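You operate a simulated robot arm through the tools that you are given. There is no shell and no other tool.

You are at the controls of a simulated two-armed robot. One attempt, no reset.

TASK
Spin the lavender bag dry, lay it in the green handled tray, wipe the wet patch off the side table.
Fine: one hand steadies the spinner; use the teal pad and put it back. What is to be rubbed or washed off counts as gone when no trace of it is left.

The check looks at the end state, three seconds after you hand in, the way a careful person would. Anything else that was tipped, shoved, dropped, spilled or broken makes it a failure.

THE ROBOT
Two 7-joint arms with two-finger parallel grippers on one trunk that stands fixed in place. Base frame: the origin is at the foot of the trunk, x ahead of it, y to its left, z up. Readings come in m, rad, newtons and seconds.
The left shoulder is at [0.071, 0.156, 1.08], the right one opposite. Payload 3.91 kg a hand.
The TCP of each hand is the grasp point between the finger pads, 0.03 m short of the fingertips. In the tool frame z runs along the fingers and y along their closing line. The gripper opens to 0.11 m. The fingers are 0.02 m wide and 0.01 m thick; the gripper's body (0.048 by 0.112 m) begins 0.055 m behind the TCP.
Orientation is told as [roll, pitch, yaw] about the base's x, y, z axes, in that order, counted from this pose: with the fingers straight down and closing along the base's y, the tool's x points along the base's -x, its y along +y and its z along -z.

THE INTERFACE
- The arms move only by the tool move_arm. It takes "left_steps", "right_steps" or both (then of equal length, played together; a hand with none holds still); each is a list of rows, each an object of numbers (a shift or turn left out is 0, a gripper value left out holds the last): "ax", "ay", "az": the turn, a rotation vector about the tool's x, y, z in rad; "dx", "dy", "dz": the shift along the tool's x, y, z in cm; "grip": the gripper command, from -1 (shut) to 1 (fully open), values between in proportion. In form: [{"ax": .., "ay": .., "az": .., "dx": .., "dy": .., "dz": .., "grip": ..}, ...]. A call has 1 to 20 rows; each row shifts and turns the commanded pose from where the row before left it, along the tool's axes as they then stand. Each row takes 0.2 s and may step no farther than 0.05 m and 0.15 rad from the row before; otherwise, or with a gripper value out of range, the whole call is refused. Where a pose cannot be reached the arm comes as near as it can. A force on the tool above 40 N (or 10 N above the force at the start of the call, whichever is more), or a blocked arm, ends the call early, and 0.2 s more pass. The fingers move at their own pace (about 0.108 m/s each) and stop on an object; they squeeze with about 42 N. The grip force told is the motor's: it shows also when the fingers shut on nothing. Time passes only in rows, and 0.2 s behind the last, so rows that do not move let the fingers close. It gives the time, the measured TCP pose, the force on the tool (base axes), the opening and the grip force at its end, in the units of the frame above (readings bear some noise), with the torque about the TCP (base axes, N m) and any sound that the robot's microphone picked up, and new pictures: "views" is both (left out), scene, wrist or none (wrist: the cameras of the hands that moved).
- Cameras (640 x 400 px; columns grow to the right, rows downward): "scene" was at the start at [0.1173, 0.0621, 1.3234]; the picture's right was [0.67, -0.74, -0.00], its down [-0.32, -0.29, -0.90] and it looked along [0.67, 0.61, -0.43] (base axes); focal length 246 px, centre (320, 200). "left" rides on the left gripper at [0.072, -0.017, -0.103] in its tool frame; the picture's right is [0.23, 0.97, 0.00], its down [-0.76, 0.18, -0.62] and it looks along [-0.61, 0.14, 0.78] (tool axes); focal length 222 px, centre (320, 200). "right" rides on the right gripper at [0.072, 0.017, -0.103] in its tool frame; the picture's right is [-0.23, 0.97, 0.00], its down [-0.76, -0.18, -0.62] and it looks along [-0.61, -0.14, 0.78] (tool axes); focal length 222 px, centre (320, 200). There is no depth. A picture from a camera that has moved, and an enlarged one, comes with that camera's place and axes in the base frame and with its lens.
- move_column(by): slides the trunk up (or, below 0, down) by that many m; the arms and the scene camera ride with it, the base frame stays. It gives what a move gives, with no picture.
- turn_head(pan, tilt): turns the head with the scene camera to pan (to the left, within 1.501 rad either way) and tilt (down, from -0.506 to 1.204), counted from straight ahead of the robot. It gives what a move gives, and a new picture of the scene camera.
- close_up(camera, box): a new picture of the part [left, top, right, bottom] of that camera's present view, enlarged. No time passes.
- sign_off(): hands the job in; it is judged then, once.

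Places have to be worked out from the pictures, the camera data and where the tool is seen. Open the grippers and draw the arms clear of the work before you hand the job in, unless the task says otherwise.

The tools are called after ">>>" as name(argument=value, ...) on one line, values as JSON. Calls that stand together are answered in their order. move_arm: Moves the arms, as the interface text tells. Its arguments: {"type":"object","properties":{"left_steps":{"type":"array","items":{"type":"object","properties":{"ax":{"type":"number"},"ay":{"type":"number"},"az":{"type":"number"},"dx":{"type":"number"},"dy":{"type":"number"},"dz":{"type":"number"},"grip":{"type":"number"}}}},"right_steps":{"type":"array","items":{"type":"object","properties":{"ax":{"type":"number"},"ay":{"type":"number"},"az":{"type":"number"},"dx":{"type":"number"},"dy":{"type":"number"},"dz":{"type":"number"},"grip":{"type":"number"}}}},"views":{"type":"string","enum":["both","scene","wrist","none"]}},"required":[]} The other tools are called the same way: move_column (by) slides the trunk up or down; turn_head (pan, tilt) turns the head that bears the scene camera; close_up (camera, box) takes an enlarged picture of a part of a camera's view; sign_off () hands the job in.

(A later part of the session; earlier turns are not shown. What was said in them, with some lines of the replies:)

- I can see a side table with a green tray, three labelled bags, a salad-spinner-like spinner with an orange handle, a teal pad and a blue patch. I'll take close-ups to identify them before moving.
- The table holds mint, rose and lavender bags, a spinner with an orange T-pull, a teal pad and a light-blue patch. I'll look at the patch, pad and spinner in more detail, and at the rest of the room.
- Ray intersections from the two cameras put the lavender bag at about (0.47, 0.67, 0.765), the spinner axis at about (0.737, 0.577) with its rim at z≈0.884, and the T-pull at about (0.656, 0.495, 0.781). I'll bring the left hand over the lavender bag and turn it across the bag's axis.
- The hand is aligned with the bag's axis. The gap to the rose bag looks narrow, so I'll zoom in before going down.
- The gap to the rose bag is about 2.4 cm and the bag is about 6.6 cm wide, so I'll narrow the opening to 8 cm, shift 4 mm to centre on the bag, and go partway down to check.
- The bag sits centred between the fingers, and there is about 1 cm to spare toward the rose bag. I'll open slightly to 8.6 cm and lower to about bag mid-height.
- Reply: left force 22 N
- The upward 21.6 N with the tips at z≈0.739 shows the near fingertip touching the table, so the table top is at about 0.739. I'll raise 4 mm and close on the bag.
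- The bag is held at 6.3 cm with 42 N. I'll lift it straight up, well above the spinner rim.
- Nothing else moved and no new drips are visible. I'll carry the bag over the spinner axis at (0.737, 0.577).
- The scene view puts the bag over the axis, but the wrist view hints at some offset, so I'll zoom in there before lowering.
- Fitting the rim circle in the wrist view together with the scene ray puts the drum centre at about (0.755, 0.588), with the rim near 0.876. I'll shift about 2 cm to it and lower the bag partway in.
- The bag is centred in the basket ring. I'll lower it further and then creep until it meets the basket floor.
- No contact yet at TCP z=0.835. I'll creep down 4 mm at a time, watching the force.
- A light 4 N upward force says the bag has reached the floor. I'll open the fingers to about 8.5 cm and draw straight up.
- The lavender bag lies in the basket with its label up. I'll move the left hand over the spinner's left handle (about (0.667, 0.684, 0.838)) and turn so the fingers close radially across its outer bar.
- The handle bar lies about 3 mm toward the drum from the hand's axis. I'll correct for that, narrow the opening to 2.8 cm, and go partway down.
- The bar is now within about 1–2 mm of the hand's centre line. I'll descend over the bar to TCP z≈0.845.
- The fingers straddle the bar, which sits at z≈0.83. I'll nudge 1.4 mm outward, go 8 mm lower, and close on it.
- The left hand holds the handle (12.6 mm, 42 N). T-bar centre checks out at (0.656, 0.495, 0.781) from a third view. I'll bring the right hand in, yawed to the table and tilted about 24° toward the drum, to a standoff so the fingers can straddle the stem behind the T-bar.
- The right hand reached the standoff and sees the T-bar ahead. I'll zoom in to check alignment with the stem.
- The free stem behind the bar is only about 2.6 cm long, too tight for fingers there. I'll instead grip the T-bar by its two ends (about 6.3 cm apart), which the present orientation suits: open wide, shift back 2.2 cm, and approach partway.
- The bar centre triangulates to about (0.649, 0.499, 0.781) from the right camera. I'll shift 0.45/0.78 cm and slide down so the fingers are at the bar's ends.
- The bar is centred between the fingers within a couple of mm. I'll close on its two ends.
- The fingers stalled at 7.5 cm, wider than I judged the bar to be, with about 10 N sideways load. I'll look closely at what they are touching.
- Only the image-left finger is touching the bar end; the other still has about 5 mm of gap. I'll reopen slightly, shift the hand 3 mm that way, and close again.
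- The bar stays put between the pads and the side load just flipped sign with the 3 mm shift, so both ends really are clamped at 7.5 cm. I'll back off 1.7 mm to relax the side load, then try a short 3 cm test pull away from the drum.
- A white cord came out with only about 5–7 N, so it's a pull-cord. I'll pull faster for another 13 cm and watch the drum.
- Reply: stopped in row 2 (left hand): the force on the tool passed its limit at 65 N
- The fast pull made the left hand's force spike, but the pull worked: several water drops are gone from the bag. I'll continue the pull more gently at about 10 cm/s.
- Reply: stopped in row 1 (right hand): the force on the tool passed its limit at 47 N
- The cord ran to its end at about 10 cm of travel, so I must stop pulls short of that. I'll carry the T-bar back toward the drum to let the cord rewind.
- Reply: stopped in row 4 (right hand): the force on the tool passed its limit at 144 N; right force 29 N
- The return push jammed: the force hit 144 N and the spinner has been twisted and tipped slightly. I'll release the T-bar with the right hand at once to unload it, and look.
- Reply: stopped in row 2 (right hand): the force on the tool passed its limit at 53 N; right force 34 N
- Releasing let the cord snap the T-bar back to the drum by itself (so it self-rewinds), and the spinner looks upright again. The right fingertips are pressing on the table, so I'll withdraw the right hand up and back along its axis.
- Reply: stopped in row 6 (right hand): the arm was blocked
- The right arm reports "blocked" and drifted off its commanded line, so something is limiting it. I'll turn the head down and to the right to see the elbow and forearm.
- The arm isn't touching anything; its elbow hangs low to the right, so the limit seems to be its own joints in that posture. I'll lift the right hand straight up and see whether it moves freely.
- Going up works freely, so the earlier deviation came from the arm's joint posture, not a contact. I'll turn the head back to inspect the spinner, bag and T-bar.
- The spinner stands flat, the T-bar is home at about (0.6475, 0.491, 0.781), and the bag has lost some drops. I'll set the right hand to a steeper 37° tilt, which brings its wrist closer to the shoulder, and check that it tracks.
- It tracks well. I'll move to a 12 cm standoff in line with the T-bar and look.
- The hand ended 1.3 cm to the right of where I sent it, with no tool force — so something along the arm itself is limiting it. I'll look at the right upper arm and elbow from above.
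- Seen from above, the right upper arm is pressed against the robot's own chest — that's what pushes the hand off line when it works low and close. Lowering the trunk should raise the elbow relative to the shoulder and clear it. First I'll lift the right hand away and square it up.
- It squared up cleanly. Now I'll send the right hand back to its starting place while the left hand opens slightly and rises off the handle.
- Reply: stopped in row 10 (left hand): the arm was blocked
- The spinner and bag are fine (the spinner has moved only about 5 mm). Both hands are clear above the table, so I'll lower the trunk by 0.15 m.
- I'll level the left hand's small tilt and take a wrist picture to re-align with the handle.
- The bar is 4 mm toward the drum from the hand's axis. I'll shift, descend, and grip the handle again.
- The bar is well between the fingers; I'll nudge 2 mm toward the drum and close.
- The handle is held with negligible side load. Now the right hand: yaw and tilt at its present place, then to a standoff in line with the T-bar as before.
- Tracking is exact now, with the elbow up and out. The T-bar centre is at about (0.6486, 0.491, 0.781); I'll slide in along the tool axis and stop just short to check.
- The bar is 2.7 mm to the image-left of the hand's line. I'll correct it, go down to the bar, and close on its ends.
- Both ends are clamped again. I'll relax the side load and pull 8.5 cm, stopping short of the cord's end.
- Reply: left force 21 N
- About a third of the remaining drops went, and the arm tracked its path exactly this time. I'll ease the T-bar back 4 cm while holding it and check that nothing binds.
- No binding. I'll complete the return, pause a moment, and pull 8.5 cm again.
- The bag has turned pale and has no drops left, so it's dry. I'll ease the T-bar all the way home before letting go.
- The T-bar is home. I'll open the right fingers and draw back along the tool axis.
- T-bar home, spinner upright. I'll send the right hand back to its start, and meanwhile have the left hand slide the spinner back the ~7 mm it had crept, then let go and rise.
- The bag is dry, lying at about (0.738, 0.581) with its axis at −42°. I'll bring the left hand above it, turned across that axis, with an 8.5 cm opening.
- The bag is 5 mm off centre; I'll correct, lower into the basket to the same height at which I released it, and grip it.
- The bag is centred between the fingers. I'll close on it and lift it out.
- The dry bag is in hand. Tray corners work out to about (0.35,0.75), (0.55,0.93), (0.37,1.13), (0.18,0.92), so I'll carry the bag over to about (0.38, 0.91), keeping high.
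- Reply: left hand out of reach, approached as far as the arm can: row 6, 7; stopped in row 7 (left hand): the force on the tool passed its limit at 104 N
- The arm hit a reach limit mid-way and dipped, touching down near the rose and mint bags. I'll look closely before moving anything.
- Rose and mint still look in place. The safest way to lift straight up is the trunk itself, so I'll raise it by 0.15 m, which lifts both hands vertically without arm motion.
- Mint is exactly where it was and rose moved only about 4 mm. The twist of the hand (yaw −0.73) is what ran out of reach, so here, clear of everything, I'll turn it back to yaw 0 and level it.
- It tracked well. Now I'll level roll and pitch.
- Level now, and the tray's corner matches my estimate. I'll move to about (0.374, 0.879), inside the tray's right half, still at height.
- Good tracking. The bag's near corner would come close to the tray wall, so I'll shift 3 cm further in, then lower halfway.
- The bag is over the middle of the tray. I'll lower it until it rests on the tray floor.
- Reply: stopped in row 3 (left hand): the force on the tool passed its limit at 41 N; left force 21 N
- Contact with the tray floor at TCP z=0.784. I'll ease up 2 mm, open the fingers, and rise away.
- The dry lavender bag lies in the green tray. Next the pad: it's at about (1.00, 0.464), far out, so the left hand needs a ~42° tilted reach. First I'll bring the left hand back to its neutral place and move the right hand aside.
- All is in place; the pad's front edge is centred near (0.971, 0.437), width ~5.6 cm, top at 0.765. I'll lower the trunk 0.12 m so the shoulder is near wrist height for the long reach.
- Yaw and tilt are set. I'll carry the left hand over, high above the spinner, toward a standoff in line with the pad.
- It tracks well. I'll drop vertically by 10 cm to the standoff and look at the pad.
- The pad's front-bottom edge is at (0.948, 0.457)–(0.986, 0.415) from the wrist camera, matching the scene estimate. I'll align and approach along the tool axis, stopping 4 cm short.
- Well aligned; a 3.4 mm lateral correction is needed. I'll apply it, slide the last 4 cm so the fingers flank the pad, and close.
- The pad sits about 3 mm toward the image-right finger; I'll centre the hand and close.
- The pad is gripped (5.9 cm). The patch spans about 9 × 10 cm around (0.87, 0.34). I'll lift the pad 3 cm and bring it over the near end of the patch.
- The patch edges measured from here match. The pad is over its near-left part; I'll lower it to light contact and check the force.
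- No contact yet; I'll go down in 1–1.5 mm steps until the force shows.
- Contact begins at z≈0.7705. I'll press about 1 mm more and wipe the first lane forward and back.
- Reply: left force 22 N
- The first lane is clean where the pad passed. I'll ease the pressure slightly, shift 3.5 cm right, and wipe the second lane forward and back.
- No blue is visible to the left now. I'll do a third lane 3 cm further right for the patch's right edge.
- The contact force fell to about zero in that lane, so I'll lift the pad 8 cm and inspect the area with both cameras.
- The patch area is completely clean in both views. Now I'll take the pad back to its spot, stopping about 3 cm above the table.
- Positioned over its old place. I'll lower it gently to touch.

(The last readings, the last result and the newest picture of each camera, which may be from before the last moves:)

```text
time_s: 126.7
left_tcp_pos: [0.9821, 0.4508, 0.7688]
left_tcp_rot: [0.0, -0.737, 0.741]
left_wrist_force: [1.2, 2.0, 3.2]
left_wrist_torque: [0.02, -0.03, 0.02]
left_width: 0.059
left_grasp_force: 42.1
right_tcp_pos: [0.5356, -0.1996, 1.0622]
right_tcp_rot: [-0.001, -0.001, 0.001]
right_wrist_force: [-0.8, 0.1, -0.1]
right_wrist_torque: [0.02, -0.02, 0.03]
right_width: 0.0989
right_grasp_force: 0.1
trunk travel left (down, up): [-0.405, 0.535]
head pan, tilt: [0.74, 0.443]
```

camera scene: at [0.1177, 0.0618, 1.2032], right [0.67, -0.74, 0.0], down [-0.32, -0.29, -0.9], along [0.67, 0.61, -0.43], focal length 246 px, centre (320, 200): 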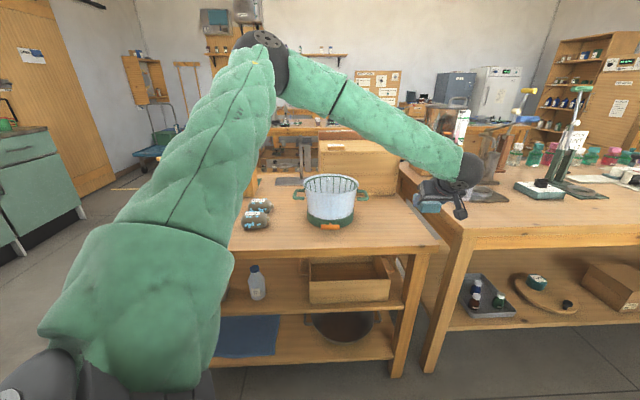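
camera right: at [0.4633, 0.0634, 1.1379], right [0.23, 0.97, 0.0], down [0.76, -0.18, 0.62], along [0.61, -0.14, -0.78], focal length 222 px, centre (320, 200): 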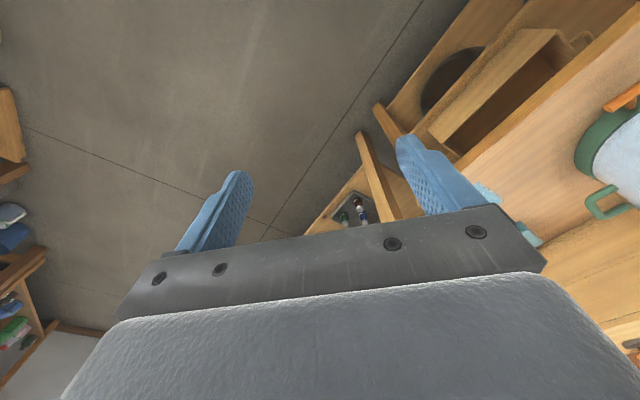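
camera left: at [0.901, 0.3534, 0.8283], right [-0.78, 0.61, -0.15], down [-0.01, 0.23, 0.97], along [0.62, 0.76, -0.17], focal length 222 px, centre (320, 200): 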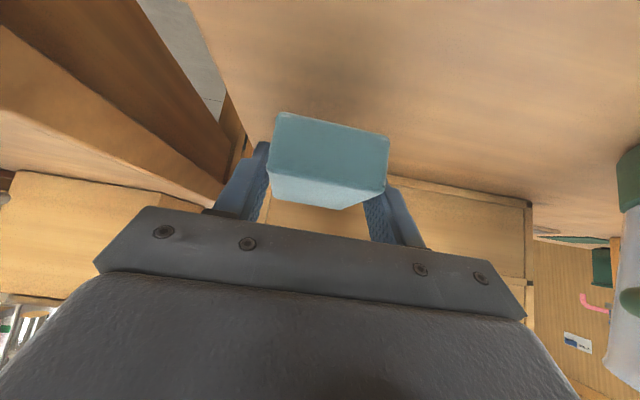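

Contact (3 N). I'll open the fingers and withdraw back along the tool axis.

>>> move_arm(left_steps=[{"grip": 0.3}, {"grip": 0.6}, {}, {"dz": -2}, {"dz": -3}, {"dz": -4}, {"dz": -4}, {}], views="wrist")

>>> close_up(camera="left", box=[200, 0, 440, 150])

```text
time_s: 128.5
left_tcp_pos: [0.9157, 0.3929, 0.866]
left_tcp_rot: [0.003, -0.733, 0.739]
left_wrist_force: [0.6, 0.7, 0.2]
left_wrist_torque: [0.0, -0.02, -0.05]
left_width: 0.088
left_grasp_force: 0.1
right_tcp_pos: [0.5374, -0.1996, 1.0605]
right_tcp_rot: [0.0, 0.001, 0.002]
right_wrist_force: [0.1, -0.5, 0.6]
right_wrist_torque: [-0.01, 0.04, -0.02]
right_width: 0.0989
right_grasp_force: 0.0
trunk travel left (down, up): [-0.405, 0.535]
head pan, tilt: [0.74, 0.443]
camera left: at [0.8354, 0.297, 0.8921], right [-0.78, 0.61, -0.15], down [-0.01, 0.23, 0.97], along [0.62, 0.76, -0.17], focal length 222 px, centre (320, 200)
```

left: 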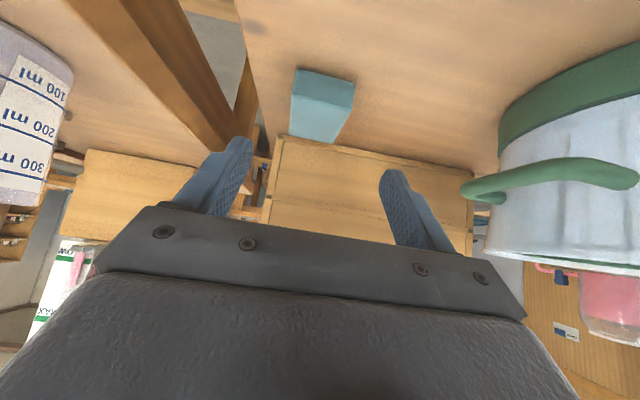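

```text
2.67 times, centred on (320, 75) of left
camera zoom: at [0.8354, 0.297, 0.8921], right [-0.78, 0.61, -0.15], down [-0.01, 0.23, 0.97], along [0.62, 0.76, -0.17], focal length 592 px, centre (320, 533)
```

zoom: 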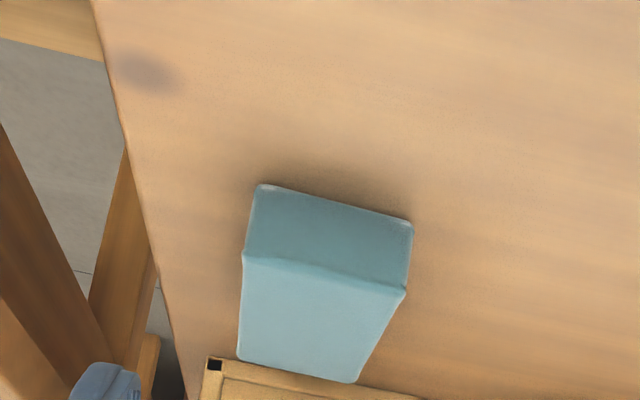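

The pad is back within 2 mm of its original corners. I'll raise the left hand and carry it back over the spinner to its neutral place.

>>> move_arm(left_steps=[{"dx": -2.24, "dz": -2.47}, {"dx": -2.24, "dz": -2.47}, {"dx": -2.24, "dz": -2.47}, {"dx": 0.213, "dy": 4.408, "dz": -1.576}, {"dx": 0.213, "dy": 4.408, "dz": -1.576}, {"dx": 0.213, "dy": 4.408, "dz": -1.576}, {"dx": 0.213, "dy": 4.408, "dz": -1.576}, {"dx": 0.213, "dy": 4.408, "dz": -1.576}, {"dx": 0.213, "dy": 4.408, "dz": -1.576}, {"dx": 0.213, "dy": 4.408, "dz": -1.576}, {"dx": 0.213, "dy": 4.408, "dz": -1.576}, {"dx": 0.213, "dy": 4.408, "dz": -1.576}, {}], views="none")

>>> move_arm(left_steps=[{"ay": 0.147}, {"ay": 0.147}, {"ay": 0.147}, {"ay": 0.147}, {"ay": 0.147}, {"az": 0.148}, {"az": 0.148}, {"az": 0.148}, {"az": 0.148}, {"az": 0.148, "grip": 1}, {}], views="scene")

>>> move_column(by=0.12)

>>> close_up(camera="scene", box=[230, 170, 430, 295])

>>> close_up(camera="scene", box=[362, 210, 442, 260])

>>> close_up(camera="scene", box=[120, 140, 440, 340])

```text
time_s: 131.3
left_tcp_pos: [0.567, 0.609, 1.058]
left_tcp_rot: [0.002, -0.737, 0.737]
left_wrist_force: [1.2, -0.5, -0.6]
left_wrist_torque: [0.0, 0.0, 0.0]
left_width: 0.0879
left_grasp_force: 0.1
right_tcp_pos: [0.5367, -0.1994, 1.0614]
right_tcp_rot: [-0.001, 0.0, 0.002]
right_wrist_force: [0.2, -0.3, 0.4]
right_wrist_torque: [0.05, 0.01, 0.01]
right_width: 0.0991
right_grasp_force: 0.0
trunk travel left (down, up): [-0.405, 0.535]
head pan, tilt: [0.74, 0.443]
```

```text
time_s: 133.7
left_tcp_pos: [0.5668, 0.612, 1.0595]
left_tcp_rot: [0.002, 0.002, -0.003]
left_wrist_force: [-0.5, -0.3, -0.6]
left_wrist_torque: [0.0, -0.01, 0.01]
left_width: 0.1101
left_grasp_force: 0.1
right_tcp_pos: [0.5359, -0.1999, 1.0614]
right_tcp_rot: [-0.001, 0.001, 0.002]
right_wrist_force: [-0.5, 0.5, 0.0]
right_wrist_torque: [0.0, -0.03, -0.01]
right_width: 0.0988
right_grasp_force: 0.0
trunk travel left (down, up): [-0.405, 0.535]
head pan, tilt: [0.74, 0.443]
camera scene: at [0.1172, 0.0618, 1.2033], right [0.67, -0.74, 0.0], down [-0.32, -0.29, -0.9], along [0.67, 0.61, -0.43], focal length 246 px, centre (320, 200)
```

scene: 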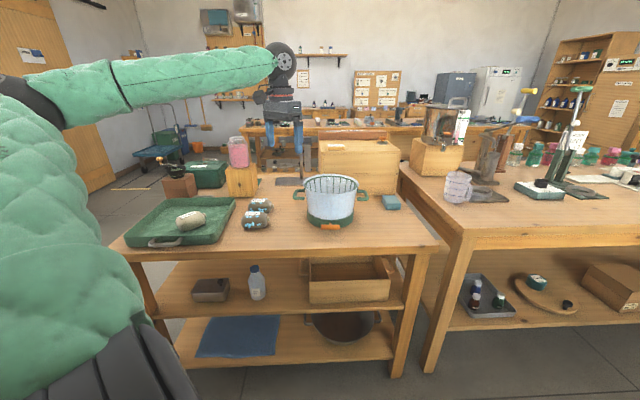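

```text
time_s: 135.2
left_tcp_pos: [0.5683, 0.6116, 1.1783]
left_tcp_rot: [0.001, -0.001, -0.001]
left_wrist_force: [-0.2, -0.3, 0.2]
left_wrist_torque: [0.0, 0.02, 0.02]
left_width: 0.1101
left_grasp_force: 0.0
right_tcp_pos: [0.537, -0.1994, 1.1808]
right_tcp_rot: [-0.001, -0.001, 0.001]
right_wrist_force: [-0.3, 1.0, 0.5]
right_wrist_torque: [0.03, 0.0, -0.05]
right_width: 0.099
right_grasp_force: 0.1
trunk travel left (down, up): [-0.525, 0.415]
head pan, tilt: [0.74, 0.443]
```

```text
3.20 times, centred on (330, 232) of scene
camera zoom: at [0.1175, 0.062, 1.3232], right [0.67, -0.74, 0.0], down [-0.32, -0.29, -0.9], along [0.67, 0.61, -0.43], focal length 786 px, centre (288, 96)
```

zoom: 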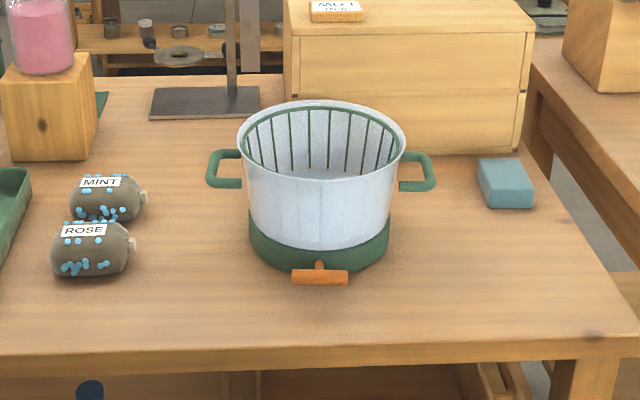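

```text
8.00 times, centred on (402, 235) of scene
camera zoom: at [0.1175, 0.062, 1.3232], right [0.67, -0.74, 0.0], down [-0.32, -0.29, -0.9], along [0.67, 0.61, -0.43], focal length 1964 px, centre (-336, -80)
```

zoom: 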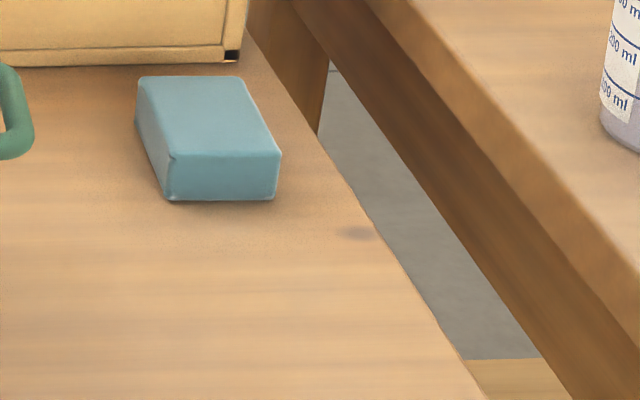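

```text
2.00 times, centred on (280, 240) of scene
camera zoom: at [0.1175, 0.062, 1.3232], right [0.67, -0.74, 0.0], down [-0.32, -0.29, -0.9], along [0.67, 0.61, -0.43], focal length 491 px, centre (400, 120)
```

zoom: 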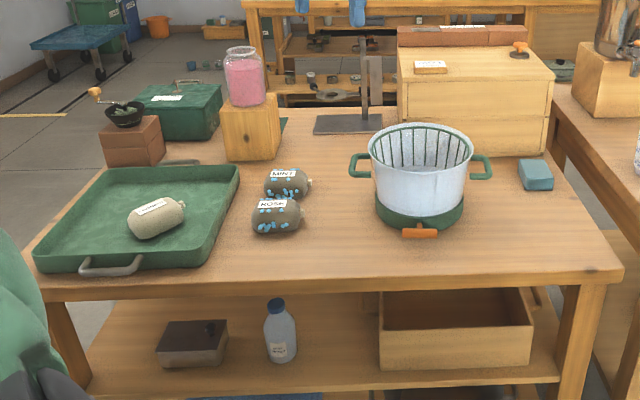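

Everything matches the starting picture apart from the finished work: bag dry in the tray, patch gone, pad back, spinner within a few mm. I'll open both grippers fully and draw the left hand back clear of the table.

>>> move_arm(left_steps=[{"dx": 4.2, "dy": -1.5, "grip": 1}, {"dx": 4.2, "dy": -1.5}, {"dx": 4.2, "dy": -1.5}, {"dx": 4.2, "dy": -1.5}, {}], right_steps=[{"grip": 1}, {}, {}, {}, {}], views="both")

>>> close_up(camera="scene", box=[130, 200, 290, 300])

>>> close_up(camera="scene", box=[290, 190, 450, 290])

```text
time_s: 136.4
left_tcp_pos: [0.4, 0.5531, 1.1769]
left_tcp_rot: [0.0, 0.001, 0.002]
left_wrist_force: [0.2, 0.4, -0.5]
left_wrist_torque: [0.0, 0.02, 0.02]
left_width: 0.1102
left_grasp_force: 0.1
right_tcp_pos: [0.5378, -0.1973, 1.1809]
right_tcp_rot: [-0.002, 0.003, 0.001]
right_wrist_force: [0.6, 0.0, -0.4]
right_wrist_torque: [-0.02, 0.05, -0.02]
right_width: 0.1099
right_grasp_force: 0.1
trunk travel left (down, up): [-0.525, 0.415]
head pan, tilt: [0.74, 0.443]
camera scene: at [0.1196, 0.0632, 1.3229], right [0.67, -0.74, 0.0], down [-0.32, -0.29, -0.9], along [0.67, 0.61, -0.43], focal length 246 px, centre (320, 200)
camera right: at [0.4661, -0.1803, 1.2841], right [0.22, 0.97, 0.0], down [0.76, -0.17, 0.62], along [0.61, -0.14, -0.78], focal length 222 px, centre (320, 200)
camera left: at [0.3266, 0.5354, 1.2797], right [-0.23, 0.97, 0.0], down [0.76, 0.18, 0.62], along [0.61, 0.14, -0.78], focal length 222 px, centre (320, 200)
```

scene: 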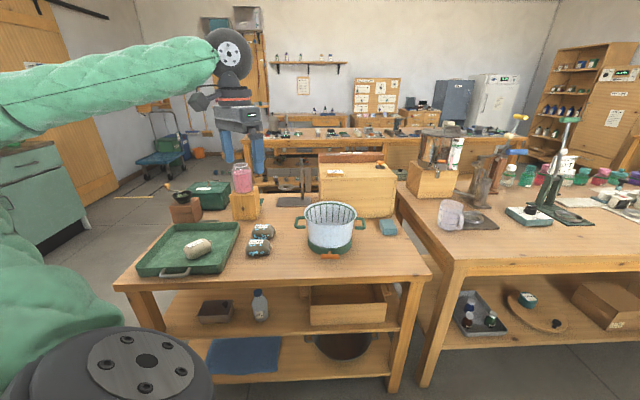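
right: 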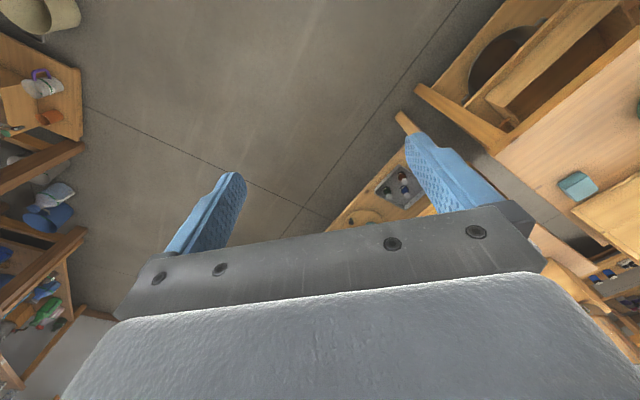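
left: 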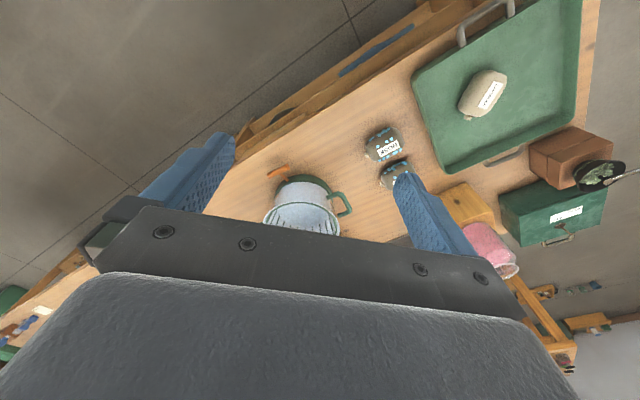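

```text
4.00 times, centred on (210, 250) of scene
camera zoom: at [0.1196, 0.0632, 1.3229], right [0.67, -0.74, 0.0], down [-0.32, -0.29, -0.9], along [0.67, 0.61, -0.43], focal length 982 px, centre (760, 0)
```

zoom: 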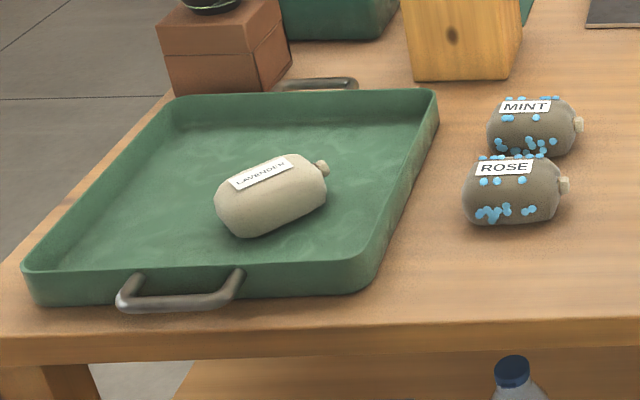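

```text
4.00 times, centred on (370, 240) of scene
camera zoom: at [0.1196, 0.0632, 1.3229], right [0.67, -0.74, 0.0], down [-0.32, -0.29, -0.9], along [0.67, 0.61, -0.43], focal length 982 px, centre (120, 40)
```

zoom: 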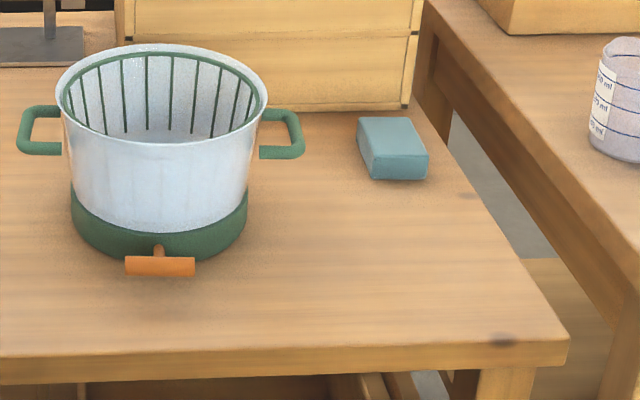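

The lavender bag lies dry and label-up in the green tray, the table shows no trace of the wet patch, and the pad is back. The spinner stands upright with its pull home, and both hands are open and clear. I'm handing in.

>>> sign_off()

```text
The job is handed in.
```

The job is handed in. The lavender bag is spun dry and lying in the green tray. The wet patch is wiped off the side table with no trace left in the camera views. The teal pad is back within about 2 mm of where it was. Both grippers are open and the arms are clear of the table.

Some things did not go cleanly:

- **Spinner:** it took three pulls of the cord. Returning the cord after the first one, the right arm jammed against the robot's own chest. That twisted and tipped the spinner briefly (144 N). I let go, it settled upright, and later I slid it back. It ended within about 8 mm of its starting place.
- **Rose and mint bags:** while I carried the dry bag to the tray, the left arm ran out of reach and dipped onto them (104 N). The mint bag stayed put and the rose bag moved about 4 mm. I left it there.

I saw no spills, breakage or new drips.
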